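You operate a simulated robot arm through the tools that you are given. There is no shell and no other tool. Be economical: measure what you need, move in short steps, check, and stop when the job is done.

You run a simulated robot arm. Do the job below in one go: nothing can be reset, and whatever is moved stays where it is left.

TASK
Move the three eggs from the card tray into the fridge's egg tray.
Fine: one egg a cell; then shut the fridge.

The check looks at the end state, three seconds after you hand in, the way a careful person would. Anything else that was tipped, shoved, dropped, spilled or broken makes it a failure.

THE ROBOT
A 7-joint arm with a three-finger gripper on a trunk, on a base that drives. Base frame: it is fixed to the floor where the robot stands at the start and does not move with it; the origin is under the middle of the robot, x ahead of it, y to its left, z up. Readings come in mm, rad, newtons and seconds.
With the tool pointing down near the work surface it reaches from about 100 to 840 mm from the robot's upright axis, wherever it stands. Its first joint turns from -2.897 to 2.897 rad. Places, roughly: first egg cell [100, -1000, 1400]; fridge door [100, -1100, 1200]; last egg cell [200, -1000, 1400]; middle egg cell [100, -1000, 1400]. Payload 2.94 kg.
The tool frame sits at the grasp point between the pads (the TCP): z along the fingers, y along the line on which they close. The tips reach 30 mm beyond it. Largest opening 132 mm; the body of the gripper starts 107 mm behind the TCP.
Orientation is told as [roll, pitch, yaw] about the base's x, y, z axes, in that order, counted from this pose: with the fingers straight down and closing along the base's y, the tool's x points along the base's -x, its y along +y and its z along -z.

THE INTERFACE
- The arm moves only by the tool jog_arm. Its argument "targets" is a list of rows, each a list of 7 numbers: the gripper command, from -1 (shut) to 1 (fully open), values between in proportion, then the shift along the base's x, y, z in cm, then the turn, a rotation vector about the base's x, y, z in rad. In form: [[claw, tx, ty, tz, wx, wy, wz], ...]. A call has 1 to 10 rows; each row is the pose to reach, as a shift and turn from the pose commanded when the call began. A row lasts 0.2 s, in which the tool goes at most 50 mm and 0.15 rad; a call with a longer step from one row to the next is refused whole, and so is a gripper value outside its range. Where a pose cannot be reached the arm comes as near as it can. A force on the tool above 40 N (or 10 N above the force at the start of the call, whichever is more), or a blocked arm, ends the call early, and 0.2 s more pass. Each finger halts on what it meets, pressing with about 32 N; the grip force reading is that of the motor and also rises with nothing between the fingers. The clock runs only during rows and for 0.2 s after the last one: add rows that repeat a pose to give the fingers time. It gives the time, the measured TCP pose, the force on the tool (base axes), the opening and the grip force at its end, in the units of the frame above (readings bear some noise), with the torque about the TCP (base axes, N m) and any sound that the robot's microphone picked up, and new pictures: "pictures" is both (left out), scene, wrist or none.
- Cameras (640 x 400 px; columns grow to the right, rows downward): "scene" is now at [-19.2, 102.6, 1894.3]; the picture's right is [-0.99, -0.12, 0.00], its down [-0.07, 0.57, -0.82] and it looks along [0.10, -0.81, -0.57] (base axes); focal length 214 px, centre (320, 200). "wrist" rides on the gripper at [72, 3, -144] in the tool frame; the picture's right is [-0.04, 1.00, 0.00], its down [-0.88, -0.04, -0.48] and it looks along [-0.48, -0.02, 0.88] (tool axes); focal length 256 px, centre (320, 200). There is no depth. A picture from a camera that has moved, and an enlarged one, comes with that camera's place and axes in the base frame and with its lens.
- move_column(by): slides the trunk up (or, below 0, down) by that many mm; the arm and the scene camera ride with it, the base frame stays. It gives what a move gives, with no picture.
- drive_base(legs): drives the robot by 1 to 6 legs, each [ahead, left, turn to the left] in mm, mm and rad, along the robot's own axes; the way and the turn of a leg run together, so that a leg with both is an arc; at most 1500 mm and 3.142 rad a leg. The arm and the cameras ride along, it lands a little off, and it stops where it bumps. It gives what a move gives, and a new picture of the scene camera.
- turn_head(pan, tilt): turns the head with the scene camera to pan (to the left, within 2.496 rad either way) and tilt (down, from -0.506 to 1.204), counted from straight ahead of the robot. It gives what a move gives, and a new picture of the scene camera.
- enlarge(camera, box): a new picture of the part [left, top, right, bottom] of that camera's present view, enlarged. No time passes.
- job_done(): hands the job in; it is judged then, once.

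Work in short steps. Places have to be worked out from the pictures, the camera data and where the tool is seen: move nearer, look again, correct. Check each grasp and each placing, and mend what went wrong. You have 120 turns and 260 pictures in all, those below and enlarged ones among them. Open the gripper and draw the arm clear of the work before you hand the job in, unless the task says otherwise; then end with one line.

The tools are called after "Emit:" as name(argument=value, ...) on one line, values as JSON. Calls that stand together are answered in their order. jog_arm: Moves the arm, as the interface text tells. Its arguments: {"type":"object","properties":{"targets":{"type":"array"},"pictures":{"type":"string","enum":["both","scene","wrist","none"]}},"required":["targets"]} The other tools are called the same way: move_column (by) slides the trunk up or down; drive_base (legs) drives the base; turn_head (pan, tilt) turns the head that bears the scene camera; enlarge (camera, box) takes an enlarged picture of a part of a camera's view; job_done () hands the job in.

At the start:

```text
t: 0.0
eef_pos: [209.6, -347.7, 1708.5]
tcp_rot: [0.0, -0.001, 0.0]
contact_force: [0.0, -0.2, -0.7]
moment: [0.02, -0.02, -0.02]
width: 132.0
finger_force: 0.1
trunk travel left (down, up): [-380.0, 160.0]
robot x, y, heading: [1.7, 0.3, -0.004]
head pan, tilt: [-1.449, 0.607]
```

scene: 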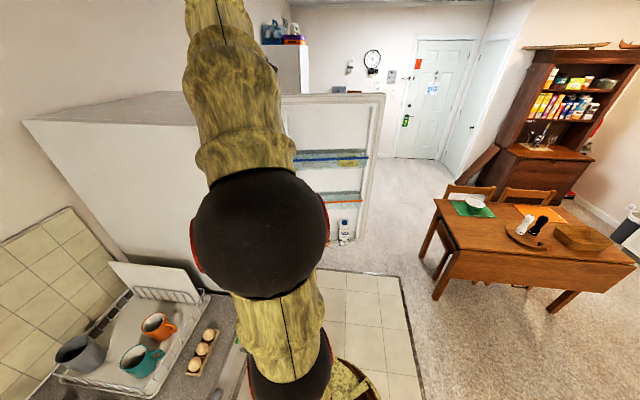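
wrist: 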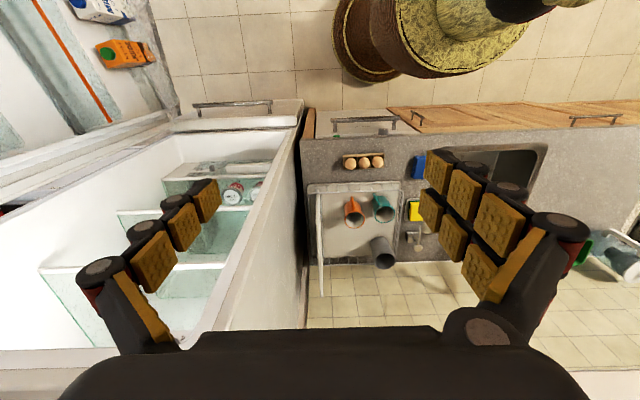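

The eggs look to be near (480, -190, 935), in a row along y, and the fridge door stands open beyond. I look closer.

Emit:
enlarge(camera="wrist", box=[300, 130, 440, 218])

Emit:
enlarge(camera="scene", box=[240, 80, 420, 280])

Emit:
enlarge(camera="wrist", box=[0, 0, 320, 350])

```text
4.55 times, centred on (370, 174) of wrist
camera zoom: at [138.6, -344.4, 1851.6], right [0.04, 1.0, 0.0], down [0.88, -0.04, 0.48], along [0.48, -0.02, -0.88], focal length 1164 px, centre (93, 318)
```

zoom: 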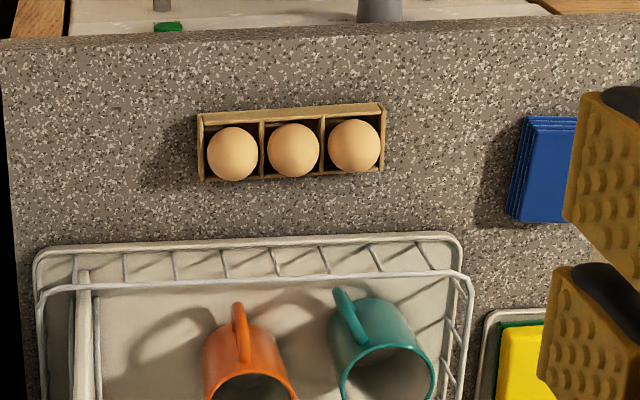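

```text
2.00 times, centred on (330, 180) of scene
camera zoom: at [-19.2, 102.6, 1894.3], right [-0.99, -0.12, 0.0], down [-0.07, 0.57, -0.82], along [0.1, -0.81, -0.57], focal length 429 px, centre (300, 240)
```

zoom: 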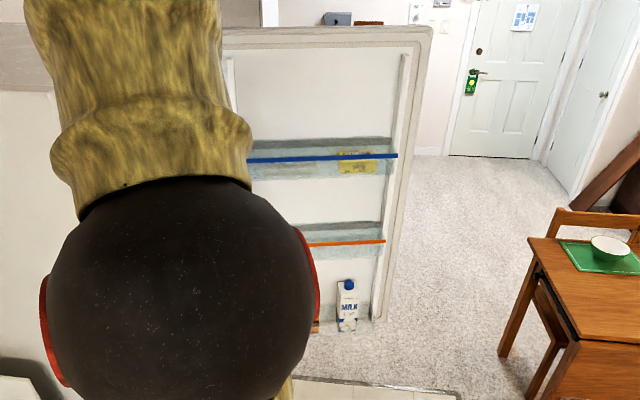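

```text
1.14 times, centred on (160, 175) of wrist
camera zoom: at [138.6, -344.4, 1851.6], right [0.04, 1.0, 0.0], down [0.88, -0.04, 0.48], along [0.48, -0.02, -0.88], focal length 293 px, centre (503, 229)
```

zoom: 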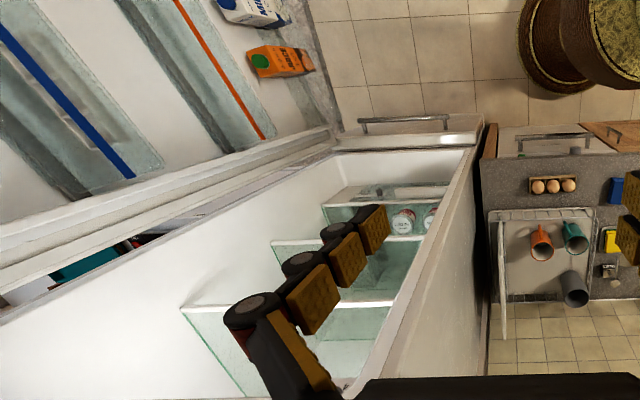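

The door stands open along -x near y≈-1050, with its inner face toward +y. I yaw the gripper by -90° so the wrist camera looks toward -y and the fingers close along x, which suits both the eggs and the door tray.

Emit:
jog_arm(targets=[[1, 0, 0, 0, 0, 0, -0.15], [1, 0, 0, 0, 0, 0, -0.3], [1, 0, 0, 0, 0, 0, -0.45], [1, 0, 0, 0, 0, 0, -0.6], [1, 0, 0, 0, 0, 0, -0.75], [1, 0, 0, 0, 0, 0, -0.9], [1, 0, 0, 0, 0, 0, -1.05], [1, 0, 0, 0, 0, 0, -1.2], [1, 0, 0, 0, 0, 0, -1.35], [1, 0, 0, 0, 0, 0, -1.5]], pictures="both")

```text
t: 2.2
eef_pos: [210.4, -348.0, 1709.2]
tcp_rot: [0.0, 0.001, -1.503]
contact_force: [0.6, -0.3, 0.0]
moment: [-0.02, 0.0, 0.01]
width: 131.7
finger_force: 0.0
trunk travel left (down, up): [-380.0, 160.0]
robot x, y, heading: [-2.2, -0.7, -0.001]
head pan, tilt: [-1.449, 0.607]
camera scene: at [-19.2, 102.5, 1894.3], right [-0.99, -0.12, 0.0], down [-0.07, 0.57, -0.82], along [0.1, -0.81, -0.57], focal length 214 px, centre (320, 200)
camera wrist: at [209.0, -275.3, 1851.7], right [1.0, 0.02, 0.0], down [0.02, -0.88, 0.48], along [0.01, -0.48, -0.88], focal length 256 px, centre (320, 200)
```

scene: 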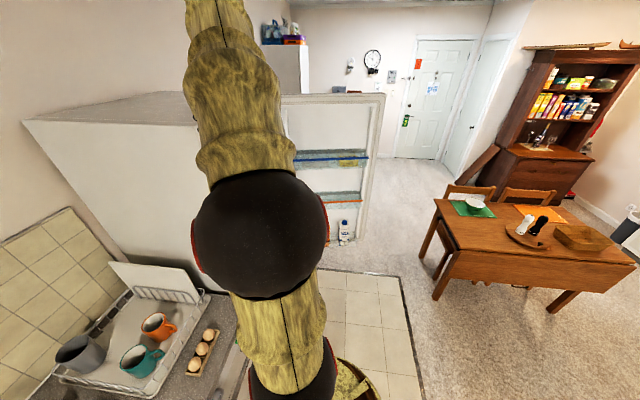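
wrist: 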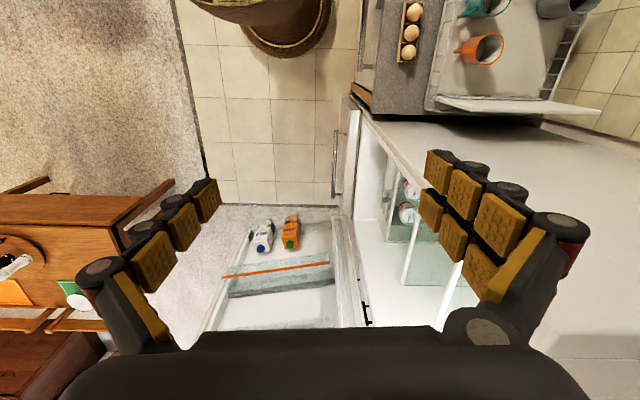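

The tray is hidden below the gripper body, so I drive 400 mm to the right and 100 mm back to look down on the door shelf.

Emit:
drive_base(legs=[[-100, -350, 0]])

Emit:
jog_arm(targets=[[1, 0, -5, 0, 0, 0, -0.07], [1, 0, -9, 0, 0, 0, -0.07]], pictures="wrist")

```text
t: 4.5
eef_pos: [112.4, -699.1, 1708.0]
tcp_rot: [0.0, 0.0, -1.496]
contact_force: [-0.1, -0.5, 0.2]
moment: [0.05, 0.01, 0.01]
width: 132.0
finger_force: 0.0
trunk travel left (down, up): [-380.0, 160.0]
robot x, y, heading: [-98.7, -348.8, 0.004]
head pan, tilt: [-1.449, 0.607]
camera scene: at [-118.2, -249.1, 1894.4], right [-0.99, -0.13, 0.0], down [-0.07, 0.57, -0.82], along [0.1, -0.81, -0.57], focal length 214 px, centre (320, 200)
```

scene: 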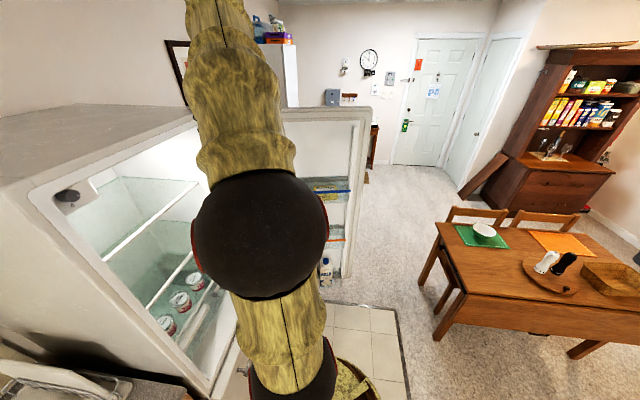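

```text
t: 5.1
eef_pos: [112.0, -780.0, 1698.7]
tcp_rot: [-0.001, -0.002, -1.568]
contact_force: [-0.1, -0.5, -0.2]
moment: [-0.05, -0.05, 0.0]
width: 132.2
finger_force: 0.0
out of reach, approached as far as the arm can: row 1, 2
trunk travel left (down, up): [-380.0, 160.0]
robot x, y, heading: [-99.5, -348.9, 0.001]
head pan, tilt: [-1.449, 0.607]
camera wrist: at [114.1, -707.6, 1841.8], right [1.0, -0.04, 0.0], down [-0.03, -0.88, 0.48], along [-0.02, -0.48, -0.88], focal length 256 px, centre (320, 200)
```

wrist: 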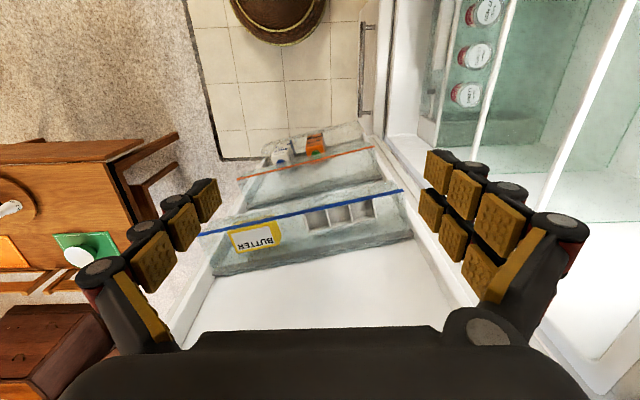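

The egg tray shows as three white cells right of the butter, behind the blue rail. I enlarge it.

Emit:
enlarge(camera="wrist", box=[200, 160, 440, 290])

```text
2.67 times, centred on (320, 225) of wrist
camera zoom: at [114.1, -707.6, 1841.8], right [1.0, -0.04, 0.0], down [-0.03, -0.88, 0.48], along [-0.02, -0.48, -0.88], focal length 683 px, centre (320, 133)
```

zoom: 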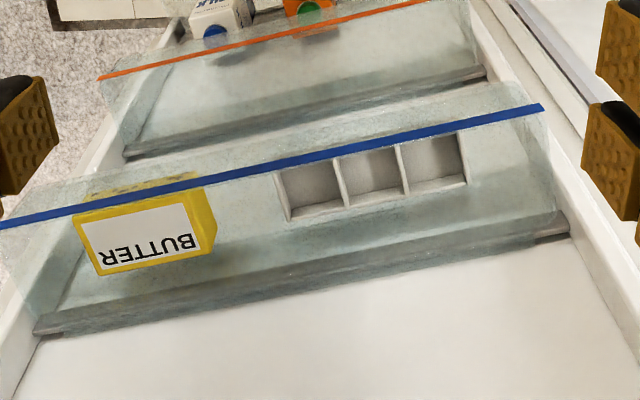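

The cells lie at about (97,-996), (144,-984) and (188,-975) if z≈1400, so the door is opened roughly 13° past square. I lower the trunk to get a second viewpoint and fix the heights.

Emit:
move_column(by=-170)

Emit:
enlarge(camera="wrist", box=[180, 180, 460, 330])

Emit:
enlarge(camera="scene", box=[240, 80, 420, 280])

```text
t: 7.0
eef_pos: [111.4, -781.1, 1529.0]
tcp_rot: [0.0, 0.0, -1.566]
contact_force: [-0.7, 0.4, 0.9]
moment: [0.01, 0.02, -0.02]
width: 132.1
finger_force: 0.0
trunk travel left (down, up): [-210.0, 330.0]
robot x, y, heading: [-98.9, -352.5, 0.005]
head pan, tilt: [-1.449, 0.607]
```

```text
2.29 times, centred on (320, 255) of wrist
camera zoom: at [114.4, -708.4, 1671.4], right [1.0, -0.04, 0.0], down [-0.03, -0.88, 0.48], along [-0.02, -0.48, -0.88], focal length 585 px, centre (320, 74)
```

zoom: 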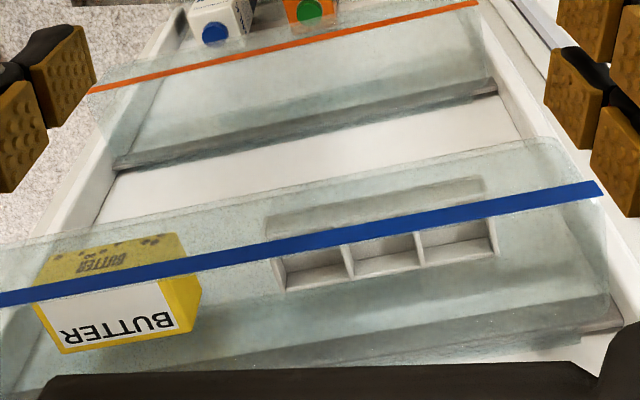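

```text
2.00 times, centred on (330, 180) of scene
camera zoom: at [-117.8, -247.8, 1724.4], right [-0.99, -0.13, 0.0], down [-0.07, 0.57, -0.82], along [0.1, -0.81, -0.57], focal length 429 px, centre (300, 240)
```

zoom: 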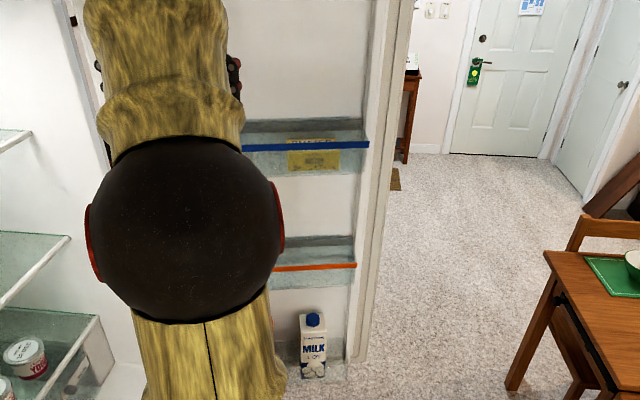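

The tray top comes out near z≈1386, with its centre near (144,-998) and its row angled about 0.24 rad. The rail top is near z≈1428 and y≈-942 at that x, so fingers closing across the row will fit. Now I draw the arm back toward the eggs.

Emit:
jog_arm(targets=[[1, 0, 5, 0, 0, 0, 0], [1, 0, 10, 0, 0, 0, 0], [1, 0, 15, 0, 0, 0, 0], [1, 0, 20, 0, 0, 0, 0], [1, 0, 25, 0, 0, 0, 0], [1, 0, 30, 0, 0, 0, 0], [1, 0, 35, 0, 0, 0, 0], [1, 3, 39, 0, 0, 0, 0], [1, 7, 42, 0, 0, 0, 0], [1, 11, 45, 0, 0, 0, 0]], pictures="none")

Emit:
jog_arm(targets=[[1, 3, 3, 0, 0, 0, 0], [1, 6, 6, 0, 0, 0, 0], [1, 9, 9, 0, 0, 0, 0], [1, 12, 12, 0, 0, 0, 0], [1, 15.5, 15, -1, 0, 0, 0], [1, 19, 17, -3, 0, 0, 0], [1, 22, 19, -6, 0, 0, 0], [1, 25, 20, -9, 0, 0, 0]], pictures="wrist")

```text
t: 9.2
eef_pos: [223.1, -327.4, 1524.3]
tcp_rot: [0.001, 0.001, -1.568]
contact_force: [0.0, 0.6, 0.7]
moment: [-0.01, 0.02, 0.0]
width: 131.9
finger_force: 0.2
out of reach, approached as far as the arm can: row 6, 7, 8
trunk travel left (down, up): [-210.0, 330.0]
robot x, y, heading: [-98.1, -348.9, 0.001]
head pan, tilt: [-1.449, 0.607]
```

```text
t: 11.1
eef_pos: [477.6, -129.2, 1433.0]
tcp_rot: [-0.002, -0.001, -1.566]
contact_force: [0.4, 0.5, -0.8]
moment: [0.0, 0.08, 0.01]
width: 131.7
finger_force: 0.1
trunk travel left (down, up): [-210.0, 330.0]
robot x, y, heading: [-97.9, -353.5, 0.004]
head pan, tilt: [-1.449, 0.607]
camera wrist: at [481.8, -56.6, 1575.8], right [1.0, -0.04, 0.0], down [-0.03, -0.88, 0.48], along [-0.02, -0.48, -0.88], focal length 256 px, centre (320, 200)
```

wrist: 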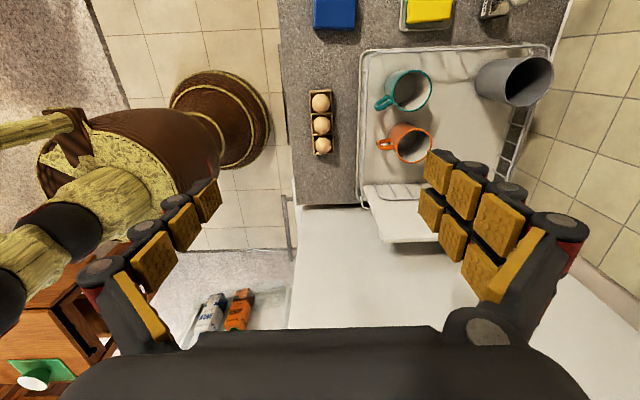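

The middle egg looks to be at about (480,-196). I descend over it with the opening narrowed.

Emit:
jog_arm(targets=[[0.4, 0, -2, -4, 0, 0, 0], [0.4, 0, -4, -8, 0, 0, 0], [0.4, 0, -6, -12, 0, 0, 0], [0.4, 0, -6.7, -16.5, 0, 0, 0], [0.4, 0, -6.7, -21, 0, 0, 0], [0.4, 0, -6.7, -26, 0, 0, 0], [0.4, 0, -6.7, -30, 0, 0, 0]], pictures="wrist")

```text
t: 12.7
eef_pos: [472.4, -198.6, 1139.0]
tcp_rot: [-0.001, 0.0, -1.568]
contact_force: [-0.3, 0.1, 0.4]
moment: [0.01, 0.0, -0.04]
width: 92.3
finger_force: 0.0
trunk travel left (down, up): [-210.0, 330.0]
robot x, y, heading: [-99.5, -351.4, 0.006]
head pan, tilt: [-1.449, 0.607]
camera wrist: at [474.9, -125.9, 1281.7], right [1.0, -0.04, 0.0], down [-0.03, -0.88, 0.48], along [-0.02, -0.48, -0.88], focal length 256 px, centre (320, 200)
```

wrist: 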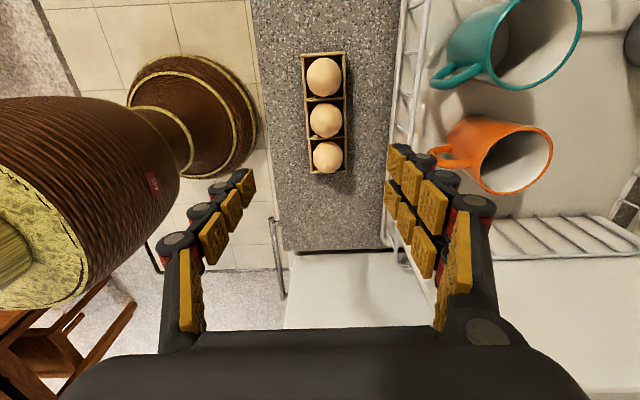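

Eggs sit at y≈-144, -195 and -246, with x≈479. I go for the nearest-to-fridge egg first and descend to just above it.

Emit:
jog_arm(targets=[[0.3, 0.4, -3, -3, 0, 0, 0], [0.3, 0.7, -4.8, -7, 0, 0, 0], [0.3, 0.7, -4.8, -11.5, 0, 0, 0], [0.3, 0.7, -4.8, -11.5, 0, 0, 0]], pictures="wrist")

```text
t: 13.7
eef_pos: [480.2, -245.2, 1019.7]
tcp_rot: [0.0, 0.001, -1.567]
contact_force: [0.3, 0.4, -0.1]
moment: [-0.03, 0.0, 0.01]
width: 85.6
finger_force: 0.0
trunk travel left (down, up): [-210.0, 330.0]
robot x, y, heading: [-97.6, -353.2, 0.001]
head pan, tilt: [-1.449, 0.607]
camera wrist: at [483.3, -173.0, 1162.7], right [1.0, -0.04, 0.0], down [-0.03, -0.88, 0.48], along [-0.02, -0.48, -0.88], focal length 256 px, centre (320, 200)
```

wrist: 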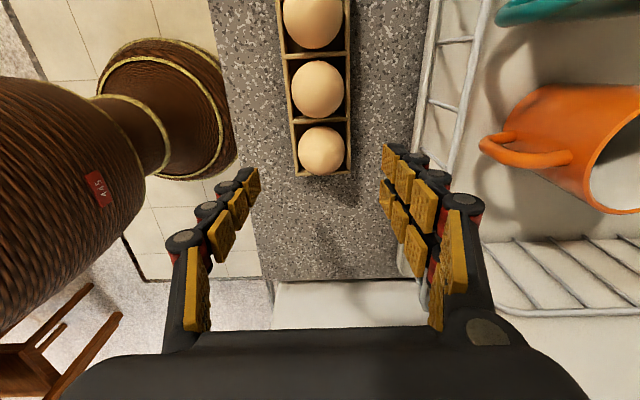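

The triangulated egg centre is about (481,-247,931). I narrow the opening and descend to just above equator height, then check the wall of the card tray.

Emit:
jog_arm(targets=[[0.05, 0.1, -0.2, -2, 0, 0, 0], [0.05, 0.1, -0.2, -4.5, 0, 0, 0], [0.05, 0.1, -0.2, -4.5, 0, 0, 0]], pictures="none")

Emit:
enlarge(camera="wrist", box=[220, 60, 440, 200])

Emit:
turn_head(pan=0.15, tilt=0.85)

```text
t: 14.4
eef_pos: [480.3, -248.3, 976.0]
tcp_rot: [0.001, 0.0, -1.568]
contact_force: [-0.1, 0.1, 0.3]
moment: [-0.01, 0.02, -0.01]
width: 69.3
finger_force: 0.0
trunk travel left (down, up): [-210.0, 330.0]
robot x, y, heading: [-98.7, -353.2, 0.004]
head pan, tilt: [-1.449, 0.607]
```

```text
2.86 times, centred on (330, 130) of wrist
camera zoom: at [483.6, -175.7, 1119.3], right [1.0, -0.04, 0.0], down [-0.03, -0.88, 0.48], along [-0.02, -0.48, -0.88], focal length 731 px, centre (291, 400)
```

zoom: 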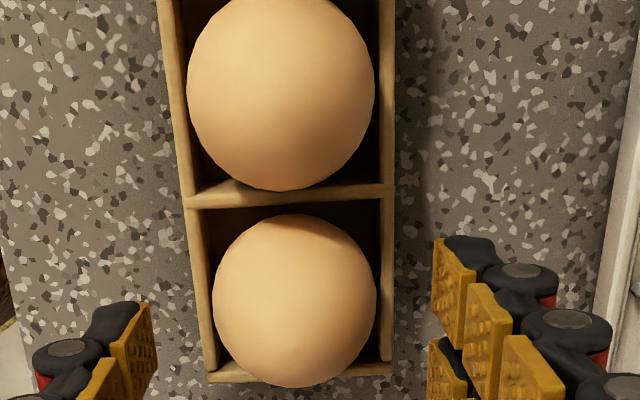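

```text
t: 16.1
eef_pos: [480.0, -248.4, 976.2]
tcp_rot: [0.001, 0.001, -1.567]
contact_force: [0.1, 0.4, 0.9]
moment: [0.0, 0.0, 0.0]
width: 69.4
finger_force: 0.2
trunk travel left (down, up): [-210.0, 330.0]
robot x, y, heading: [-98.0, -346.2, 0.004]
head pan, tilt: [0.15, 0.85]
camera scene: at [-51.3, -148.1, 1704.0], right [0.15, -0.99, 0.0], down [-0.74, -0.11, -0.66], along [0.65, 0.1, -0.75], focal length 214 px, centre (320, 200)
```

scene: 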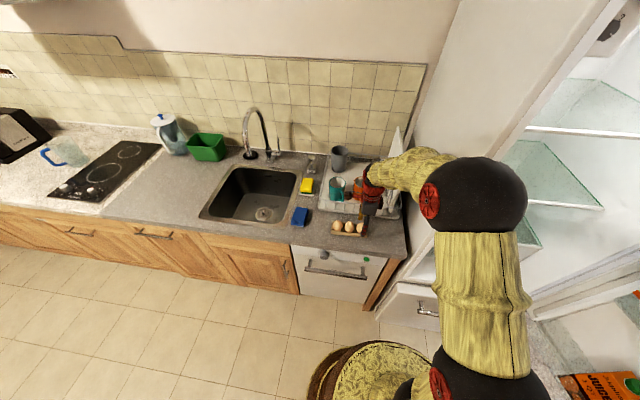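

I zoom on the scene view to judge how far the eggs protrude and where the tips are.

Emit:
enlarge(camera="scene", box=[310, 190, 390, 245])

```text
7.27 times, centred on (350, 218) of scene
camera zoom: at [-51.3, -148.1, 1704.0], right [0.15, -0.99, 0.0], down [-0.74, -0.11, -0.66], along [0.65, 0.1, -0.75], focal length 1560 px, centre (102, 73)
```

zoom: 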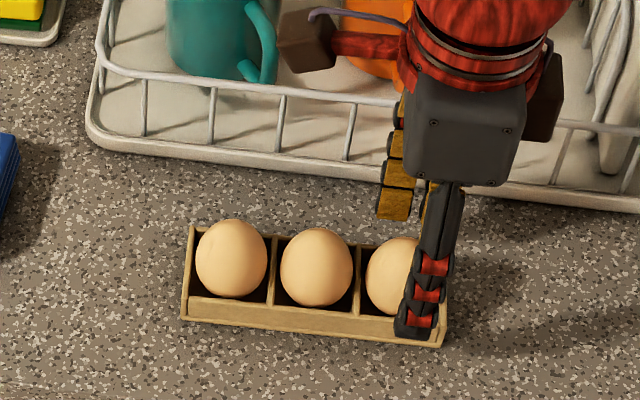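

Eggs stand upright and protrude well above the rim, with the centre ≈931 and the rim ≈920. I lower to TCP z≈957 and close.

Emit:
jog_arm(targets=[[0.05, 0, 0.1, -1.9, 0, 0, 0], [0.05, 0, 0.1, -1.9, 0, 0, 0], [-0.2, 0, 0.1, -1.9, 0, 0, 0], [-0.4, 0, 0.1, -1.9, 0, 0, 0], [-0.5, 0, 0.1, -1.9, 0, 0, 0], [-0.5, 0, 0.1, -1.9, 0, 0, 0]], pictures="both")

Emit:
enlarge(camera="scene", box=[310, 190, 390, 245])

```text
t: 17.5
eef_pos: [480.5, -248.5, 958.0]
tcp_rot: [-0.001, 0.0, -1.568]
contact_force: [-0.6, -0.5, 0.9]
moment: [0.04, -0.01, 0.11]
width: 53.1
finger_force: 31.8
trunk travel left (down, up): [-210.0, 330.0]
robot x, y, heading: [-99.0, -353.2, 0.003]
head pan, tilt: [0.15, 0.85]
camera scene: at [-51.4, -148.1, 1704.0], right [0.15, -0.99, 0.0], down [-0.74, -0.12, -0.66], along [0.65, 0.1, -0.75], focal length 214 px, centre (320, 200)
camera wrist: at [483.0, -175.1, 1100.4], right [1.0, -0.04, 0.0], down [-0.03, -0.88, 0.48], along [-0.02, -0.48, -0.88], focal length 256 px, centre (320, 200)
```

scene: 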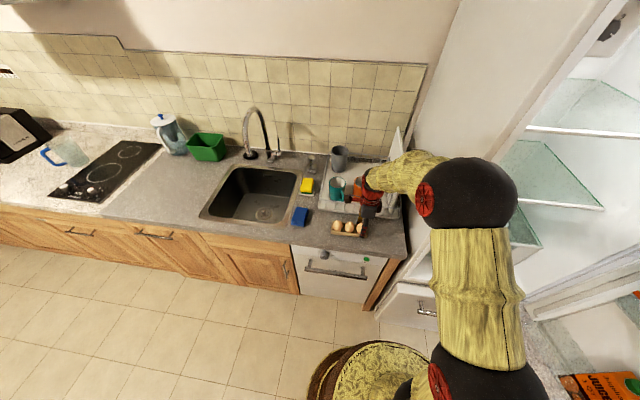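
wrist: 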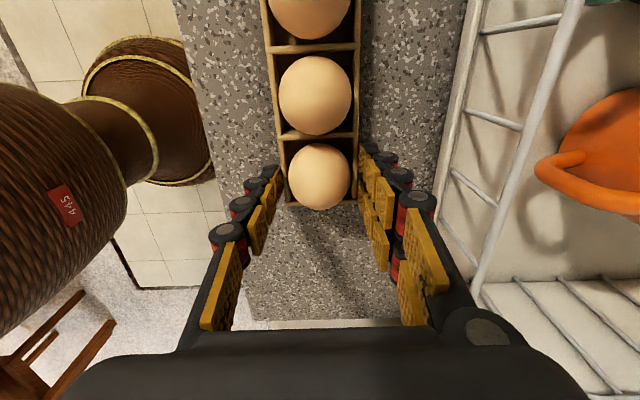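

```text
7.27 times, centred on (350, 218) of scene
camera zoom: at [-51.4, -148.1, 1704.0], right [0.15, -0.99, 0.0], down [-0.74, -0.12, -0.66], along [0.65, 0.1, -0.75], focal length 1560 px, centre (102, 73)
```

zoom: 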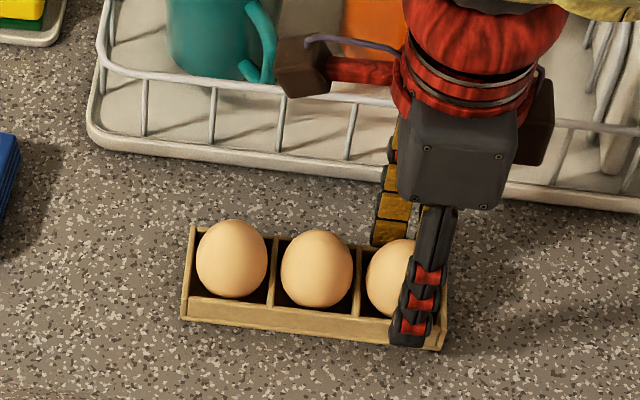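

The 53 mm width means the tips met the tray walls. I open, raise 8 mm and close again.

Emit:
jog_arm(targets=[[-0.05, 0, 0, 0, 0, 0, 0], [0, 0, 0, 0, 0, 0, 0], [0, 0, 0, 0.8, 0, 0, 0], [-0.2, 0, 0, 0.8, 0, 0, 0], [-0.35, 0, 0, 0.8, 0, 0, 0], [-0.5, 0, 0, 0.8, 0, 0, 0], [-0.5, 0, 0, 0.8, 0, 0, 0]], pictures="wrist")

```text
t: 19.1
eef_pos: [479.7, -247.3, 966.3]
tcp_rot: [0.001, 0.002, -1.568]
contact_force: [-0.4, 0.5, 0.6]
moment: [0.02, 0.04, -0.02]
width: 40.1
finger_force: 12.0
trunk travel left (down, up): [-210.0, 330.0]
robot x, y, heading: [-98.7, -351.3, 0.004]
head pan, tilt: [0.15, 0.85]
camera wrist: at [482.9, -174.9, 1109.0], right [1.0, -0.04, 0.0], down [-0.03, -0.88, 0.48], along [-0.02, -0.48, -0.88], focal length 256 px, centre (320, 200)
```

wrist: 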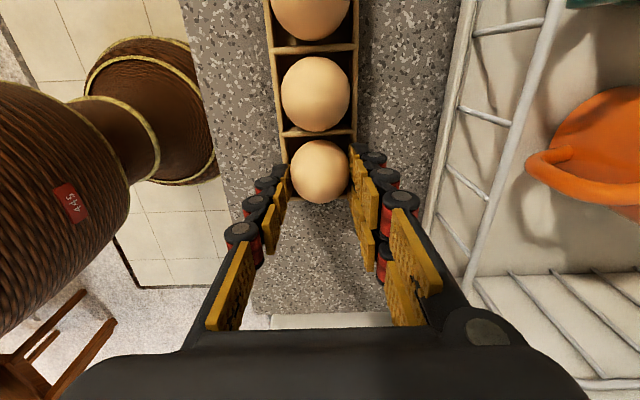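

The width of 40 mm at 12 N indicates the egg is held. I lift gently and check.

Emit:
jog_arm(targets=[[-0.5, 0, 0, 0, 0, 0, 0], [-0.5, 0, 0, 1.5, 0, 0, 0], [-0.5, 0, 0, 3.5, 0, 0, 0], [-0.5, 0, 0, 6, 0, 0, 0]], pictures="wrist")

Emit:
enlarge(camera="scene", box=[310, 190, 390, 245])

```text
t: 20.1
eef_pos: [479.9, -248.0, 1024.3]
tcp_rot: [0.001, 0.0, -1.567]
contact_force: [0.5, -0.2, -1.0]
moment: [0.01, 0.0, 0.01]
width: 39.7
finger_force: 11.9
trunk travel left (down, up): [-210.0, 330.0]
robot x, y, heading: [-97.1, -349.1, 0.004]
head pan, tilt: [0.15, 0.85]
camera wrist: at [482.4, -174.6, 1166.9], right [1.0, -0.04, 0.0], down [-0.03, -0.88, 0.48], along [-0.02, -0.48, -0.88], focal length 256 px, centre (320, 200)
```

wrist: 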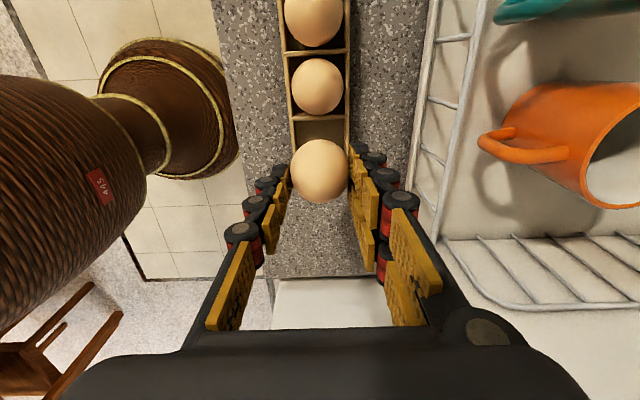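

```text
7.27 times, centred on (350, 218) of scene
camera zoom: at [-51.3, -148.0, 1704.0], right [0.15, -0.99, 0.0], down [-0.74, -0.12, -0.66], along [0.65, 0.1, -0.75], focal length 1560 px, centre (102, 73)
```

zoom: 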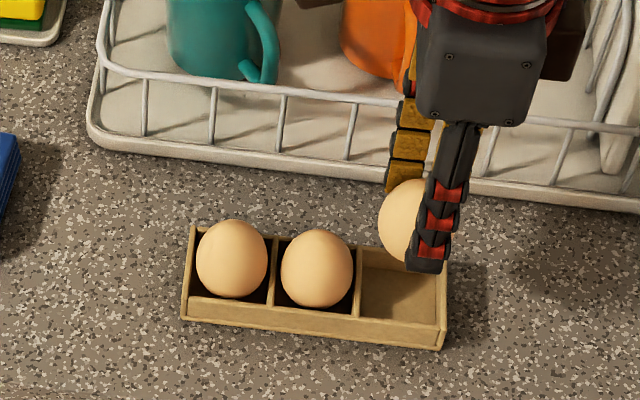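

Egg one is held cleanly. I raise the trunk 250 mm, then carry it back out and toward the door, yawing -1.35 rad on the way.

Emit:
move_column(by=250)

Emit:
jog_arm(targets=[[-0.5, -4, 0, 3, 0, 0, -0.1], [-0.5, -8, 0, 6, 0, 0, -0.2], [-0.5, -12, 0, 9, 0, 0, -0.3], [-0.5, -16, 0, 12, 0, 0, -0.4], [-0.5, -20, -1, 15, 0, 0, -0.5], [-0.5, -23, -4, 17, 0, 0, -0.6], [-0.5, -26, -8, 17, 0, 0, -0.7], [-0.5, -28, -12, 17, 0, 0, -0.8], [-0.5, -29, -16, 17, 0, 0, -0.9], [-0.5, -30, -20, 17, 0, 0, -1.0]], pictures="wrist")

```text
t: 22.7
eef_pos: [479.7, -246.8, 1273.4]
tcp_rot: [-0.001, -0.002, -1.568]
contact_force: [0.7, -0.3, -0.3]
moment: [0.01, 0.0, -0.01]
width: 39.6
finger_force: 12.1
trunk travel left (down, up): [-460.0, 80.0]
robot x, y, heading: [-95.2, -350.5, 0.006]
head pan, tilt: [0.15, 0.85]
```

```text
refused: row 5 steps farther than a row can; nothing moved
```

One row was slightly too long. I resend it with shorter steps.

Emit:
jog_arm(targets=[[-0.5, -4, 0, 2.5, 0, 0, -0.1], [-0.5, -8, 0, 5, 0, 0, -0.2], [-0.5, -12, 0, 7.5, 0, 0, -0.3], [-0.5, -16, 0, 10, 0, 0, -0.4], [-0.5, -20, -1, 12.5, 0, 0, -0.5], [-0.5, -23, -4, 14, 0, 0, -0.6], [-0.5, -26, -7.5, 15, 0, 0, -0.7], [-0.5, -28, -12, 15, 0, 0, -0.8], [-0.5, -29, -16, 15, 0, 0, -0.9], [-0.5, -30, -20, 15, 0, 0, -1.0]], pictures="wrist")

```text
t: 24.9
eef_pos: [178.9, -446.5, 1420.2]
tcp_rot: [-0.001, 0.001, -2.568]
contact_force: [-0.1, 0.3, -2.0]
moment: [0.03, 0.02, -0.01]
width: 39.5
finger_force: 12.1
trunk travel left (down, up): [-460.0, 80.0]
robot x, y, heading: [-99.3, -349.1, 0.005]
head pan, tilt: [0.15, 0.85]
camera wrist: at [241.3, -410.3, 1562.4], right [0.51, -0.86, 0.0], down [-0.76, -0.45, 0.48], along [-0.41, -0.24, -0.88], focal length 256 px, centre (320, 200)
```

wrist: 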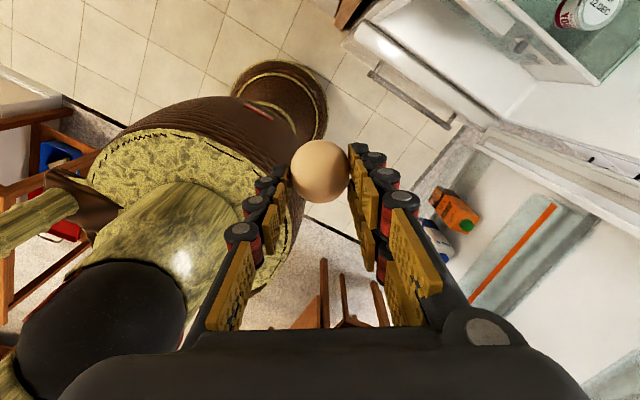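

The arm is clear of the fridge. I continue toward the door tray, rising to z≈1525 and finishing the yaw.

Emit:
jog_arm(targets=[[-0.5, -0.5, -4.5, 1.5, 0, 0, -0.05], [-0.5, -1, -9, 3, 0, 0, -0.1], [-0.5, -1.5, -13.5, 4.5, 0, 0, -0.15], [-0.5, -2, -18, 6, 0, 0, -0.2], [-0.5, -2.5, -22.5, 7.5, 0, 0, -0.25], [-0.5, -3, -27, 9, 0, 0, -0.3], [-0.5, -3, -31.5, 10.5, 0, 0, -0.35], [-0.5, -3, -36, 10.5, 0, 0, -0.35], [-0.5, -3, -40, 10.5, 0, 0, -0.35]], pictures="wrist")

Emit:
turn_head(pan=-1.2, tilt=0.6)

```text
t: 26.9
eef_pos: [147.5, -845.0, 1527.3]
tcp_rot: [-0.004, -0.002, -2.916]
contact_force: [0.0, -1.4, -0.7]
moment: [0.05, -0.01, 0.0]
width: 39.8
finger_force: 12.3
trunk travel left (down, up): [-460.0, 80.0]
robot x, y, heading: [-98.0, -353.2, 0.004]
head pan, tilt: [0.15, 0.85]
camera wrist: at [217.6, -832.9, 1670.3], right [0.18, -0.98, 0.0], down [-0.86, -0.16, 0.48], along [-0.47, -0.08, -0.88], focal length 256 px, centre (320, 200)
```

wrist: 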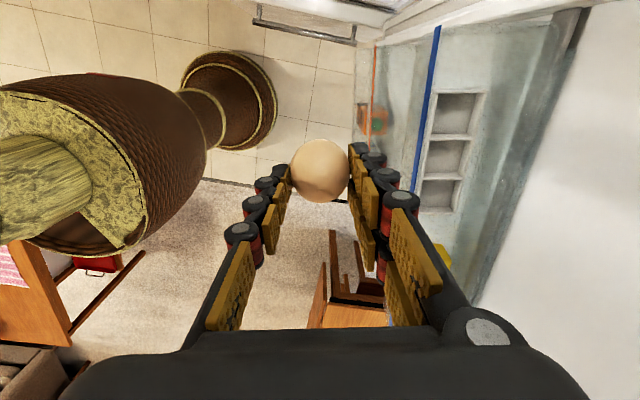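

```text
t: 28.4
eef_pos: [146.2, -843.1, 1528.2]
tcp_rot: [-0.001, 0.0, -2.917]
contact_force: [-0.7, 0.3, -0.7]
moment: [-0.02, 0.02, 0.02]
width: 40.0
finger_force: 11.9
trunk travel left (down, up): [-460.0, 80.0]
robot x, y, heading: [-95.1, -349.6, 0.004]
head pan, tilt: [-1.201, 0.6]
camera scene: at [-96.5, -242.7, 1974.9], right [-0.93, -0.37, 0.0], down [-0.21, 0.53, -0.82], along [0.3, -0.77, -0.57], focal length 214 px, centre (320, 200)
```

scene: 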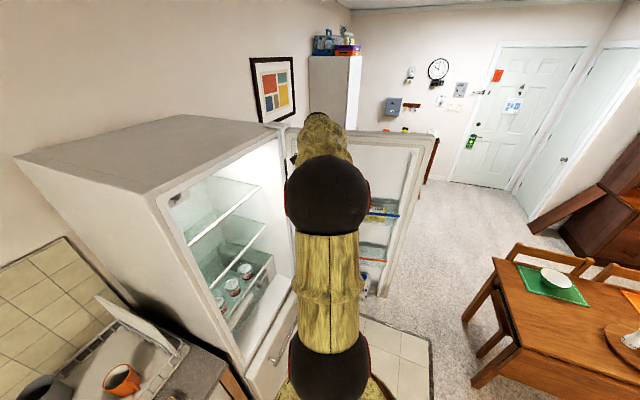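

The wrist view now shows the tray clearly. I enlarge it to fix the cell places.

Emit:
enlarge(camera="wrist", box=[380, 20, 600, 240])

```text
1.82 times, centred on (490, 130) of wrist
camera zoom: at [217.5, -830.0, 1671.5], right [0.18, -0.98, 0.0], down [-0.86, -0.16, 0.48], along [-0.47, -0.09, -0.88], focal length 465 px, centre (11, 327)
```

zoom: 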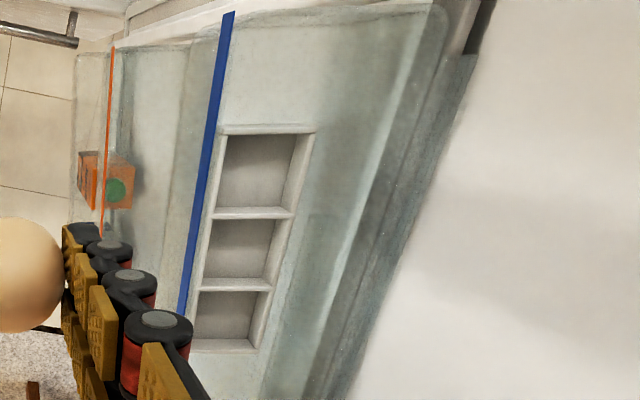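

All views agree: the cell centres are about (98,-1007), (145,-996) and (190,-985), with the rim at z≈1386, and the gripper yaw matches the row. I carry the egg above the hinge-side cell, tilting the body 0.15 rad away from the door panel for clearance.

Emit:
jog_arm(targets=[[-0.5, 1.2, -4, 0, -0.05, -0.012, 0], [-0.5, 2.5, -8, 0, -0.1, -0.023, 0], [-0.5, 3.7, -11, -0.5, -0.146, -0.034, 0], [-0.5, 4.2, -13.7, -1.3, -0.146, -0.034, 0], [-0.5, 4.2, -13.7, -1.3, -0.146, -0.034, 0]], pictures="both")

Emit:
enlarge(camera="wrist", box=[240, 60, 520, 280])

```text
t: 29.6
eef_pos: [191.6, -984.6, 1519.0]
tcp_rot: [0.151, 0.0, -2.917]
contact_force: [0.3, 1.2, -0.6]
moment: [-0.06, -0.01, 0.02]
width: 39.8
finger_force: 12.5
trunk travel left (down, up): [-460.0, 80.0]
robot x, y, heading: [-97.0, -352.4, 0.005]
head pan, tilt: [-1.201, 0.6]
camera scene: at [-97.0, -241.2, 1974.9], right [-0.93, -0.36, 0.0], down [-0.21, 0.53, -0.83], along [0.3, -0.77, -0.56], focal length 214 px, centre (320, 200)
camera wrist: at [257.5, -950.7, 1660.6], right [0.18, -0.97, 0.15], down [-0.88, -0.09, 0.46], along [-0.44, -0.22, -0.87], focal length 256 px, centre (320, 200)
```

scene: 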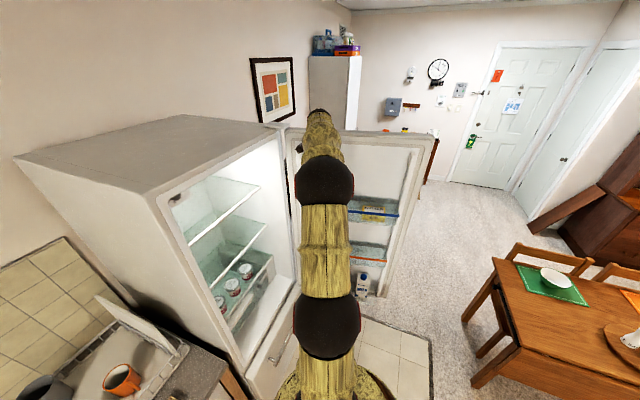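
wrist: 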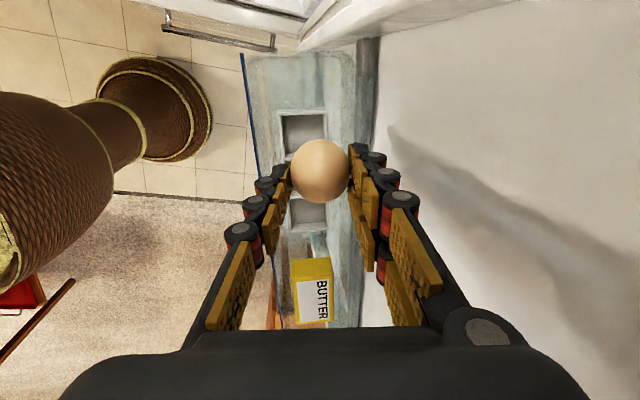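

```text
1.82 times, centred on (380, 170) of wrist
camera zoom: at [257.5, -950.7, 1660.6], right [0.18, -0.97, 0.15], down [-0.88, -0.09, 0.46], along [-0.44, -0.22, -0.87], focal length 465 px, centre (211, 254)
```

zoom: 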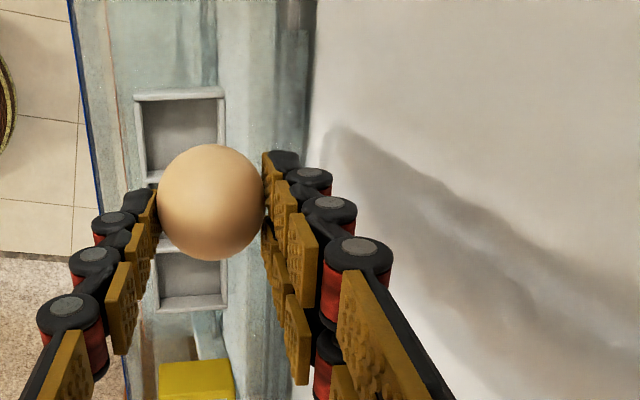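

The egg is almost exactly over the hinge-side cell. I shift 2 mm, descend until its bottom nears the rim, and look.

Emit:
jog_arm(targets=[[-0.5, 0.2, 0.1, -2.5, 0, 0, 0], [-0.5, 0.2, 0.1, -5, 0, 0, 0], [-0.5, 0.2, 0.1, -7, 0, 0, 0], [-0.5, 0.2, 0.1, -7, 0, 0, 0]], pictures="wrist")

Emit:
enlarge(camera="wrist", box=[240, 60, 420, 240])

```text
t: 30.6
eef_pos: [192.3, -986.1, 1446.7]
tcp_rot: [0.153, 0.0, -2.916]
contact_force: [0.2, 0.7, 0.2]
moment: [-0.02, -0.02, -0.01]
width: 40.0
finger_force: 11.8
trunk travel left (down, up): [-460.0, 80.0]
robot x, y, heading: [-97.6, -352.0, 0.003]
head pan, tilt: [-1.201, 0.6]
camera wrist: at [258.3, -951.7, 1588.7], right [0.18, -0.97, 0.15], down [-0.88, -0.09, 0.46], along [-0.44, -0.21, -0.87], focal length 256 px, centre (320, 200)
```

wrist: 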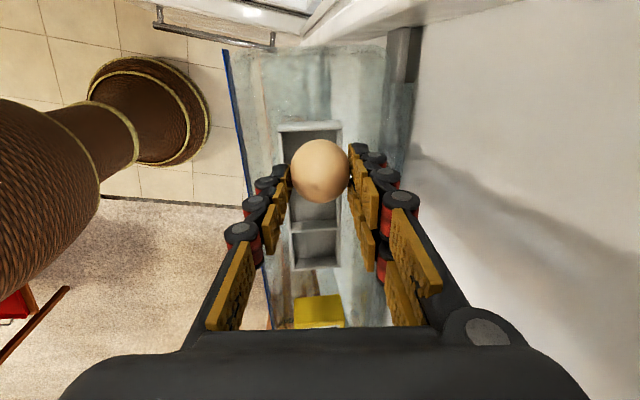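

```text
2.22 times, centred on (330, 150) of wrist
camera zoom: at [258.3, -951.7, 1588.7], right [0.18, -0.97, 0.15], down [-0.88, -0.09, 0.46], along [-0.44, -0.21, -0.87], focal length 569 px, centre (298, 311)
```

zoom: 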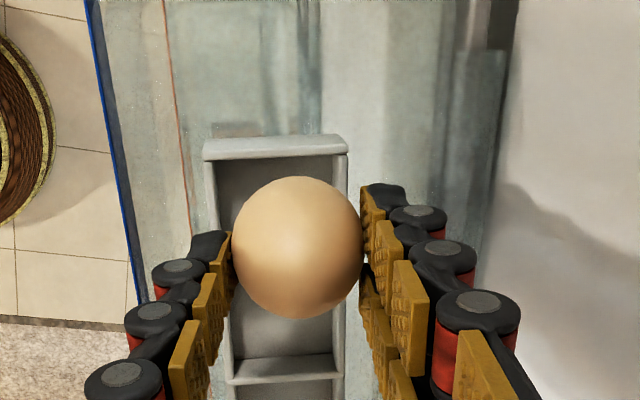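

The egg sits over the cell, about 2–3 mm toward the door. I correct that and lower to near the floor, watching the force.

Emit:
jog_arm(targets=[[-0.5, -0.03, 0.22, -0.6, 0, 0, 0], [-0.5, -0.03, 0.22, -1.2, 0, 0, 0], [-0.5, -0.03, 0.22, -1.2, 0, 0, 0]], pictures="none")

Emit:
enlarge(camera="wrist", box=[240, 60, 420, 240])

```text
t: 31.4
eef_pos: [191.9, -982.9, 1433.5]
tcp_rot: [0.15, 0.0, -2.915]
contact_force: [-0.5, 0.1, -0.4]
moment: [-0.01, -0.02, 0.01]
width: 39.6
finger_force: 11.6
trunk travel left (down, up): [-460.0, 80.0]
robot x, y, heading: [-101.7, -351.0, 0.007]
head pan, tilt: [-1.201, 0.6]
```

```text
2.22 times, centred on (330, 150) of wrist
camera zoom: at [257.9, -949.0, 1575.4], right [0.18, -0.97, 0.15], down [-0.88, -0.09, 0.46], along [-0.44, -0.21, -0.87], focal length 569 px, centre (298, 311)
```

zoom: 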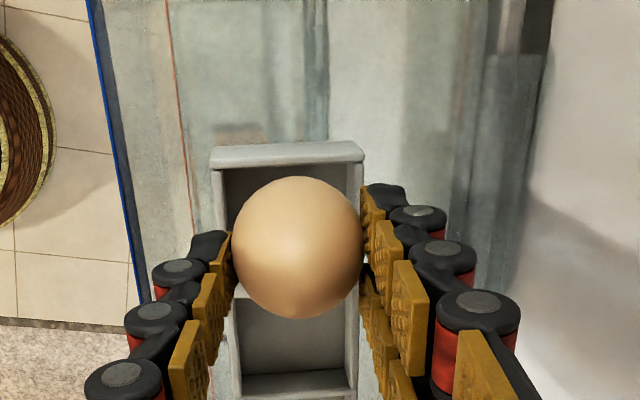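

The egg is centred in the hinge-side cell when projected to rim height. I lower in small steps until it touches.

Emit:
jog_arm(targets=[[-0.5, 0, 0, -0.3, 0, 0, 0], [-0.5, 0, 0, -0.5, 0, 0, 0], [-0.5, 0, 0, -0.5, 0, 0, 0]], pictures="none")

Emit:
jog_arm(targets=[[-0.5, 0, 0, -0.2, 0, 0, 0], [-0.5, 0, 0, -0.3, 0, 0, 0]], pictures="none")

```text
t: 32.2
eef_pos: [192.3, -982.4, 1429.3]
tcp_rot: [0.151, 0.001, -2.917]
contact_force: [0.6, 0.3, -0.7]
moment: [-0.01, 0.02, -0.01]
width: 39.8
finger_force: 12.1
trunk travel left (down, up): [-460.0, 80.0]
robot x, y, heading: [-96.3, -352.1, 0.005]
head pan, tilt: [-1.201, 0.6]
```

```text
t: 32.8
eef_pos: [193.9, -982.2, 1426.1]
tcp_rot: [0.15, 0.0, -2.917]
contact_force: [-0.2, 0.1, -0.2]
moment: [-0.01, -0.01, 0.0]
width: 39.6
finger_force: 12.1
trunk travel left (down, up): [-460.0, 80.0]
robot x, y, heading: [-99.2, -350.3, 0.006]
head pan, tilt: [-1.201, 0.6]
```

No contact yet. I keep lowering in small steps.

Emit:
jog_arm(targets=[[-0.5, 0, 0, -0.2, 0, 0, 0], [-0.5, 0, 0, -0.3, 0, 0, 0]], pictures="none")

Emit:
jog_arm(targets=[[-0.5, 0, 0, -0.15, 0, 0, 0], [-0.5, 0, 0, -0.25, 0, 0, 0]], pictures="none")

Emit:
enlarge(camera="wrist", box=[240, 60, 420, 240])

```text
t: 33.4
eef_pos: [192.8, -982.1, 1422.2]
tcp_rot: [0.15, 0.001, -2.916]
contact_force: [0.0, -1.0, -1.0]
moment: [0.03, 0.0, 0.0]
width: 39.9
finger_force: 11.8
trunk travel left (down, up): [-460.0, 80.0]
robot x, y, heading: [-98.7, -349.1, 0.006]
head pan, tilt: [-1.201, 0.6]
```

```text
t: 34.0
eef_pos: [192.9, -981.2, 1419.8]
tcp_rot: [0.149, 0.001, -2.916]
contact_force: [-0.5, -0.2, -0.8]
moment: [-0.02, 0.01, -0.03]
width: 39.6
finger_force: 12.4
trunk travel left (down, up): [-460.0, 80.0]
robot x, y, heading: [-100.8, -351.7, 0.004]
head pan, tilt: [-1.201, 0.6]
```

```text
2.22 times, centred on (330, 150) of wrist
camera zoom: at [259.3, -947.7, 1562.2], right [0.18, -0.97, 0.15], down [-0.88, -0.09, 0.46], along [-0.44, -0.21, -0.87], focal length 569 px, centre (298, 311)
```

zoom: 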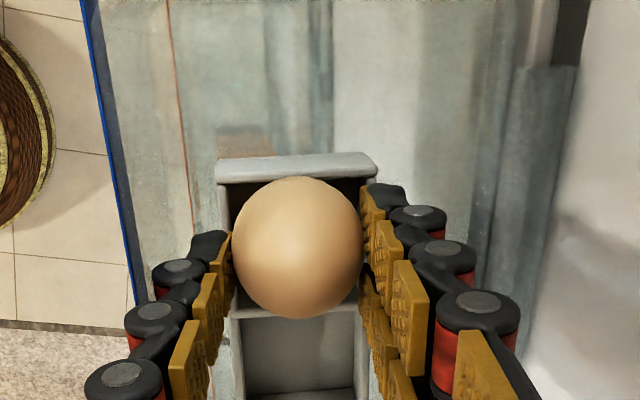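

The egg is well within the cell and the tips are just above the rim. I take a last 3 mm in small steps.

Emit:
jog_arm(targets=[[-0.5, 0, 0, -0.15, 0, 0, 0], [-0.5, 0, 0, -0.15, 0, 0, 0]], pictures="none")

Emit:
jog_arm(targets=[[-0.5, 0, 0, -0.15, 0, 0, 0], [-0.5, 0, 0, -0.15, 0, 0, 0]], pictures="none")

Emit:
enlarge(camera="wrist", box=[240, 60, 420, 240])

```text
t: 34.6
eef_pos: [193.6, -982.3, 1418.0]
tcp_rot: [0.151, 0.0, -2.915]
contact_force: [-0.1, 0.5, -1.0]
moment: [0.0, -0.03, 0.02]
width: 39.8
finger_force: 11.8
trunk travel left (down, up): [-460.0, 80.0]
robot x, y, heading: [-100.0, -352.3, 0.001]
head pan, tilt: [-1.201, 0.6]
```

```text
t: 35.2
eef_pos: [193.0, -983.4, 1417.3]
tcp_rot: [0.151, 0.0, -2.917]
contact_force: [0.3, -1.7, 0.4]
moment: [0.06, 0.02, -0.01]
width: 39.6
finger_force: 11.7
trunk travel left (down, up): [-460.0, 80.0]
robot x, y, heading: [-98.8, -348.0, 0.005]
head pan, tilt: [-1.201, 0.6]
```

```text
2.22 times, centred on (330, 150) of wrist
camera zoom: at [259.3, -947.6, 1558.7], right [0.18, -0.97, 0.15], down [-0.88, -0.09, 0.46], along [-0.44, -0.21, -0.87], focal length 569 px, centre (298, 311)
```

zoom: 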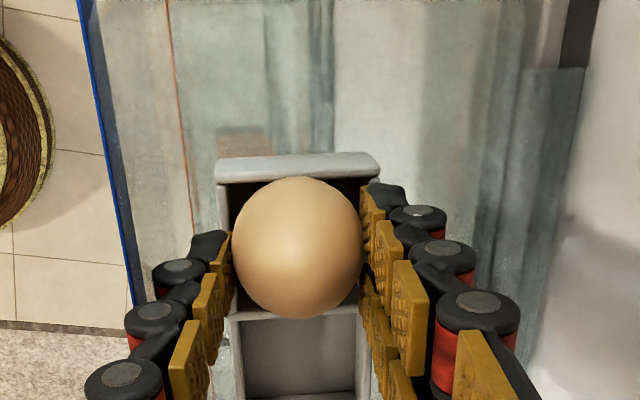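

There is a slight sign of contact in the y-force. I take another 3 mm to be sure.

Emit:
jog_arm(targets=[[-0.5, 0, 0, -0.15, 0, 0, 0], [-0.5, 0, 0, -0.2, 0, 0, 0]], pictures="none")

Emit:
jog_arm(targets=[[-0.5, 0, 0, -0.15, 0, 0, 0], [-0.5, 0, 0, -0.2, 0, 0, 0]], pictures="none")

Emit:
enlarge(camera="wrist", box=[240, 60, 420, 240])

```text
t: 35.8
eef_pos: [192.2, -983.5, 1414.9]
tcp_rot: [0.15, 0.001, -2.917]
contact_force: [1.2, -3.4, 1.4]
moment: [0.14, 0.05, -0.03]
width: 39.5
finger_force: 11.6
trunk travel left (down, up): [-460.0, 80.0]
robot x, y, heading: [-95.3, -350.3, 0.006]
head pan, tilt: [-1.201, 0.6]
```

```text
t: 36.4
eef_pos: [193.3, -982.5, 1415.7]
tcp_rot: [0.151, 0.001, -2.917]
contact_force: [-1.9, -5.4, 6.2]
moment: [0.11, 0.03, 0.01]
width: 40.0
finger_force: 12.1
trunk travel left (down, up): [-460.0, 80.0]
robot x, y, heading: [-99.4, -351.1, 0.006]
head pan, tilt: [-1.201, 0.6]
```

```text
2.22 times, centred on (330, 150) of wrist
camera zoom: at [259.1, -947.6, 1556.9], right [0.18, -0.97, 0.15], down [-0.88, -0.09, 0.46], along [-0.44, -0.22, -0.87], focal length 569 px, centre (298, 311)
```

zoom: 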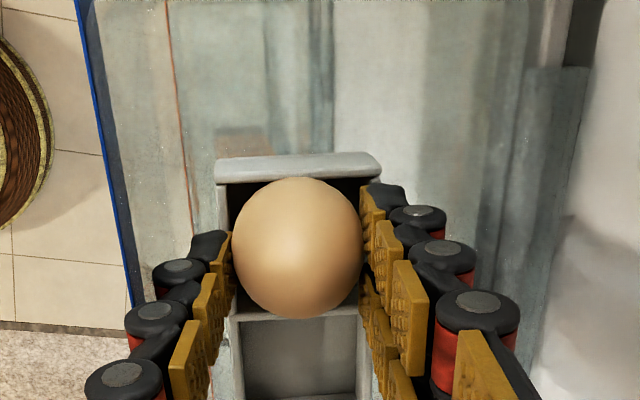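

Contact is felt (Fz 6 N). I ease 0.5 mm up and open slowly, then look before withdrawing.

Emit:
jog_arm(targets=[[-0.45, 0, 0, 0.1, 0, 0, 0], [-0.38, 0, 0, 0.1, 0, 0, 0], [-0.3, 0, 0, 0.1, 0, 0, 0], [-0.22, 0, 0, 0.1, 0, 0, 0], [-0.17, 0, 0, 0.1, 0, 0, 0], [-0.17, 0, 0, 0.1, 0, 0, 0]], pictures="none")

Emit:
enlarge(camera="wrist", box=[240, 60, 420, 240])

```text
t: 37.8
eef_pos: [195.0, -981.1, 1412.9]
tcp_rot: [0.149, 0.001, -2.916]
contact_force: [3.2, -6.6, 2.4]
moment: [0.18, 0.08, -0.1]
width: 54.1
finger_force: 0.1
trunk travel left (down, up): [-460.0, 80.0]
robot x, y, heading: [-100.4, -351.5, 0.003]
head pan, tilt: [-1.201, 0.6]
```

```text
2.22 times, centred on (330, 150) of wrist
camera zoom: at [260.6, -947.8, 1555.9], right [0.18, -0.97, 0.15], down [-0.88, -0.09, 0.46], along [-0.44, -0.21, -0.87], focal length 569 px, centre (298, 311)
```

zoom: 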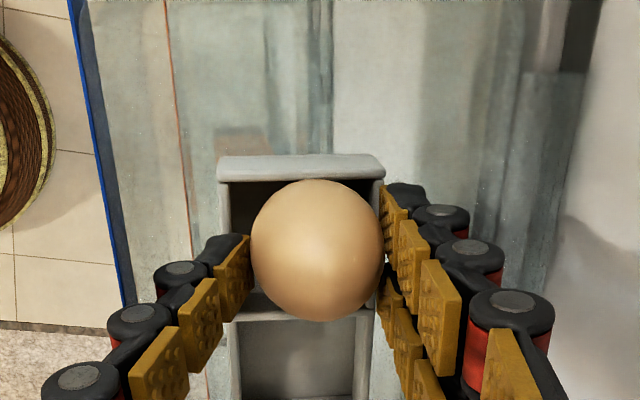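

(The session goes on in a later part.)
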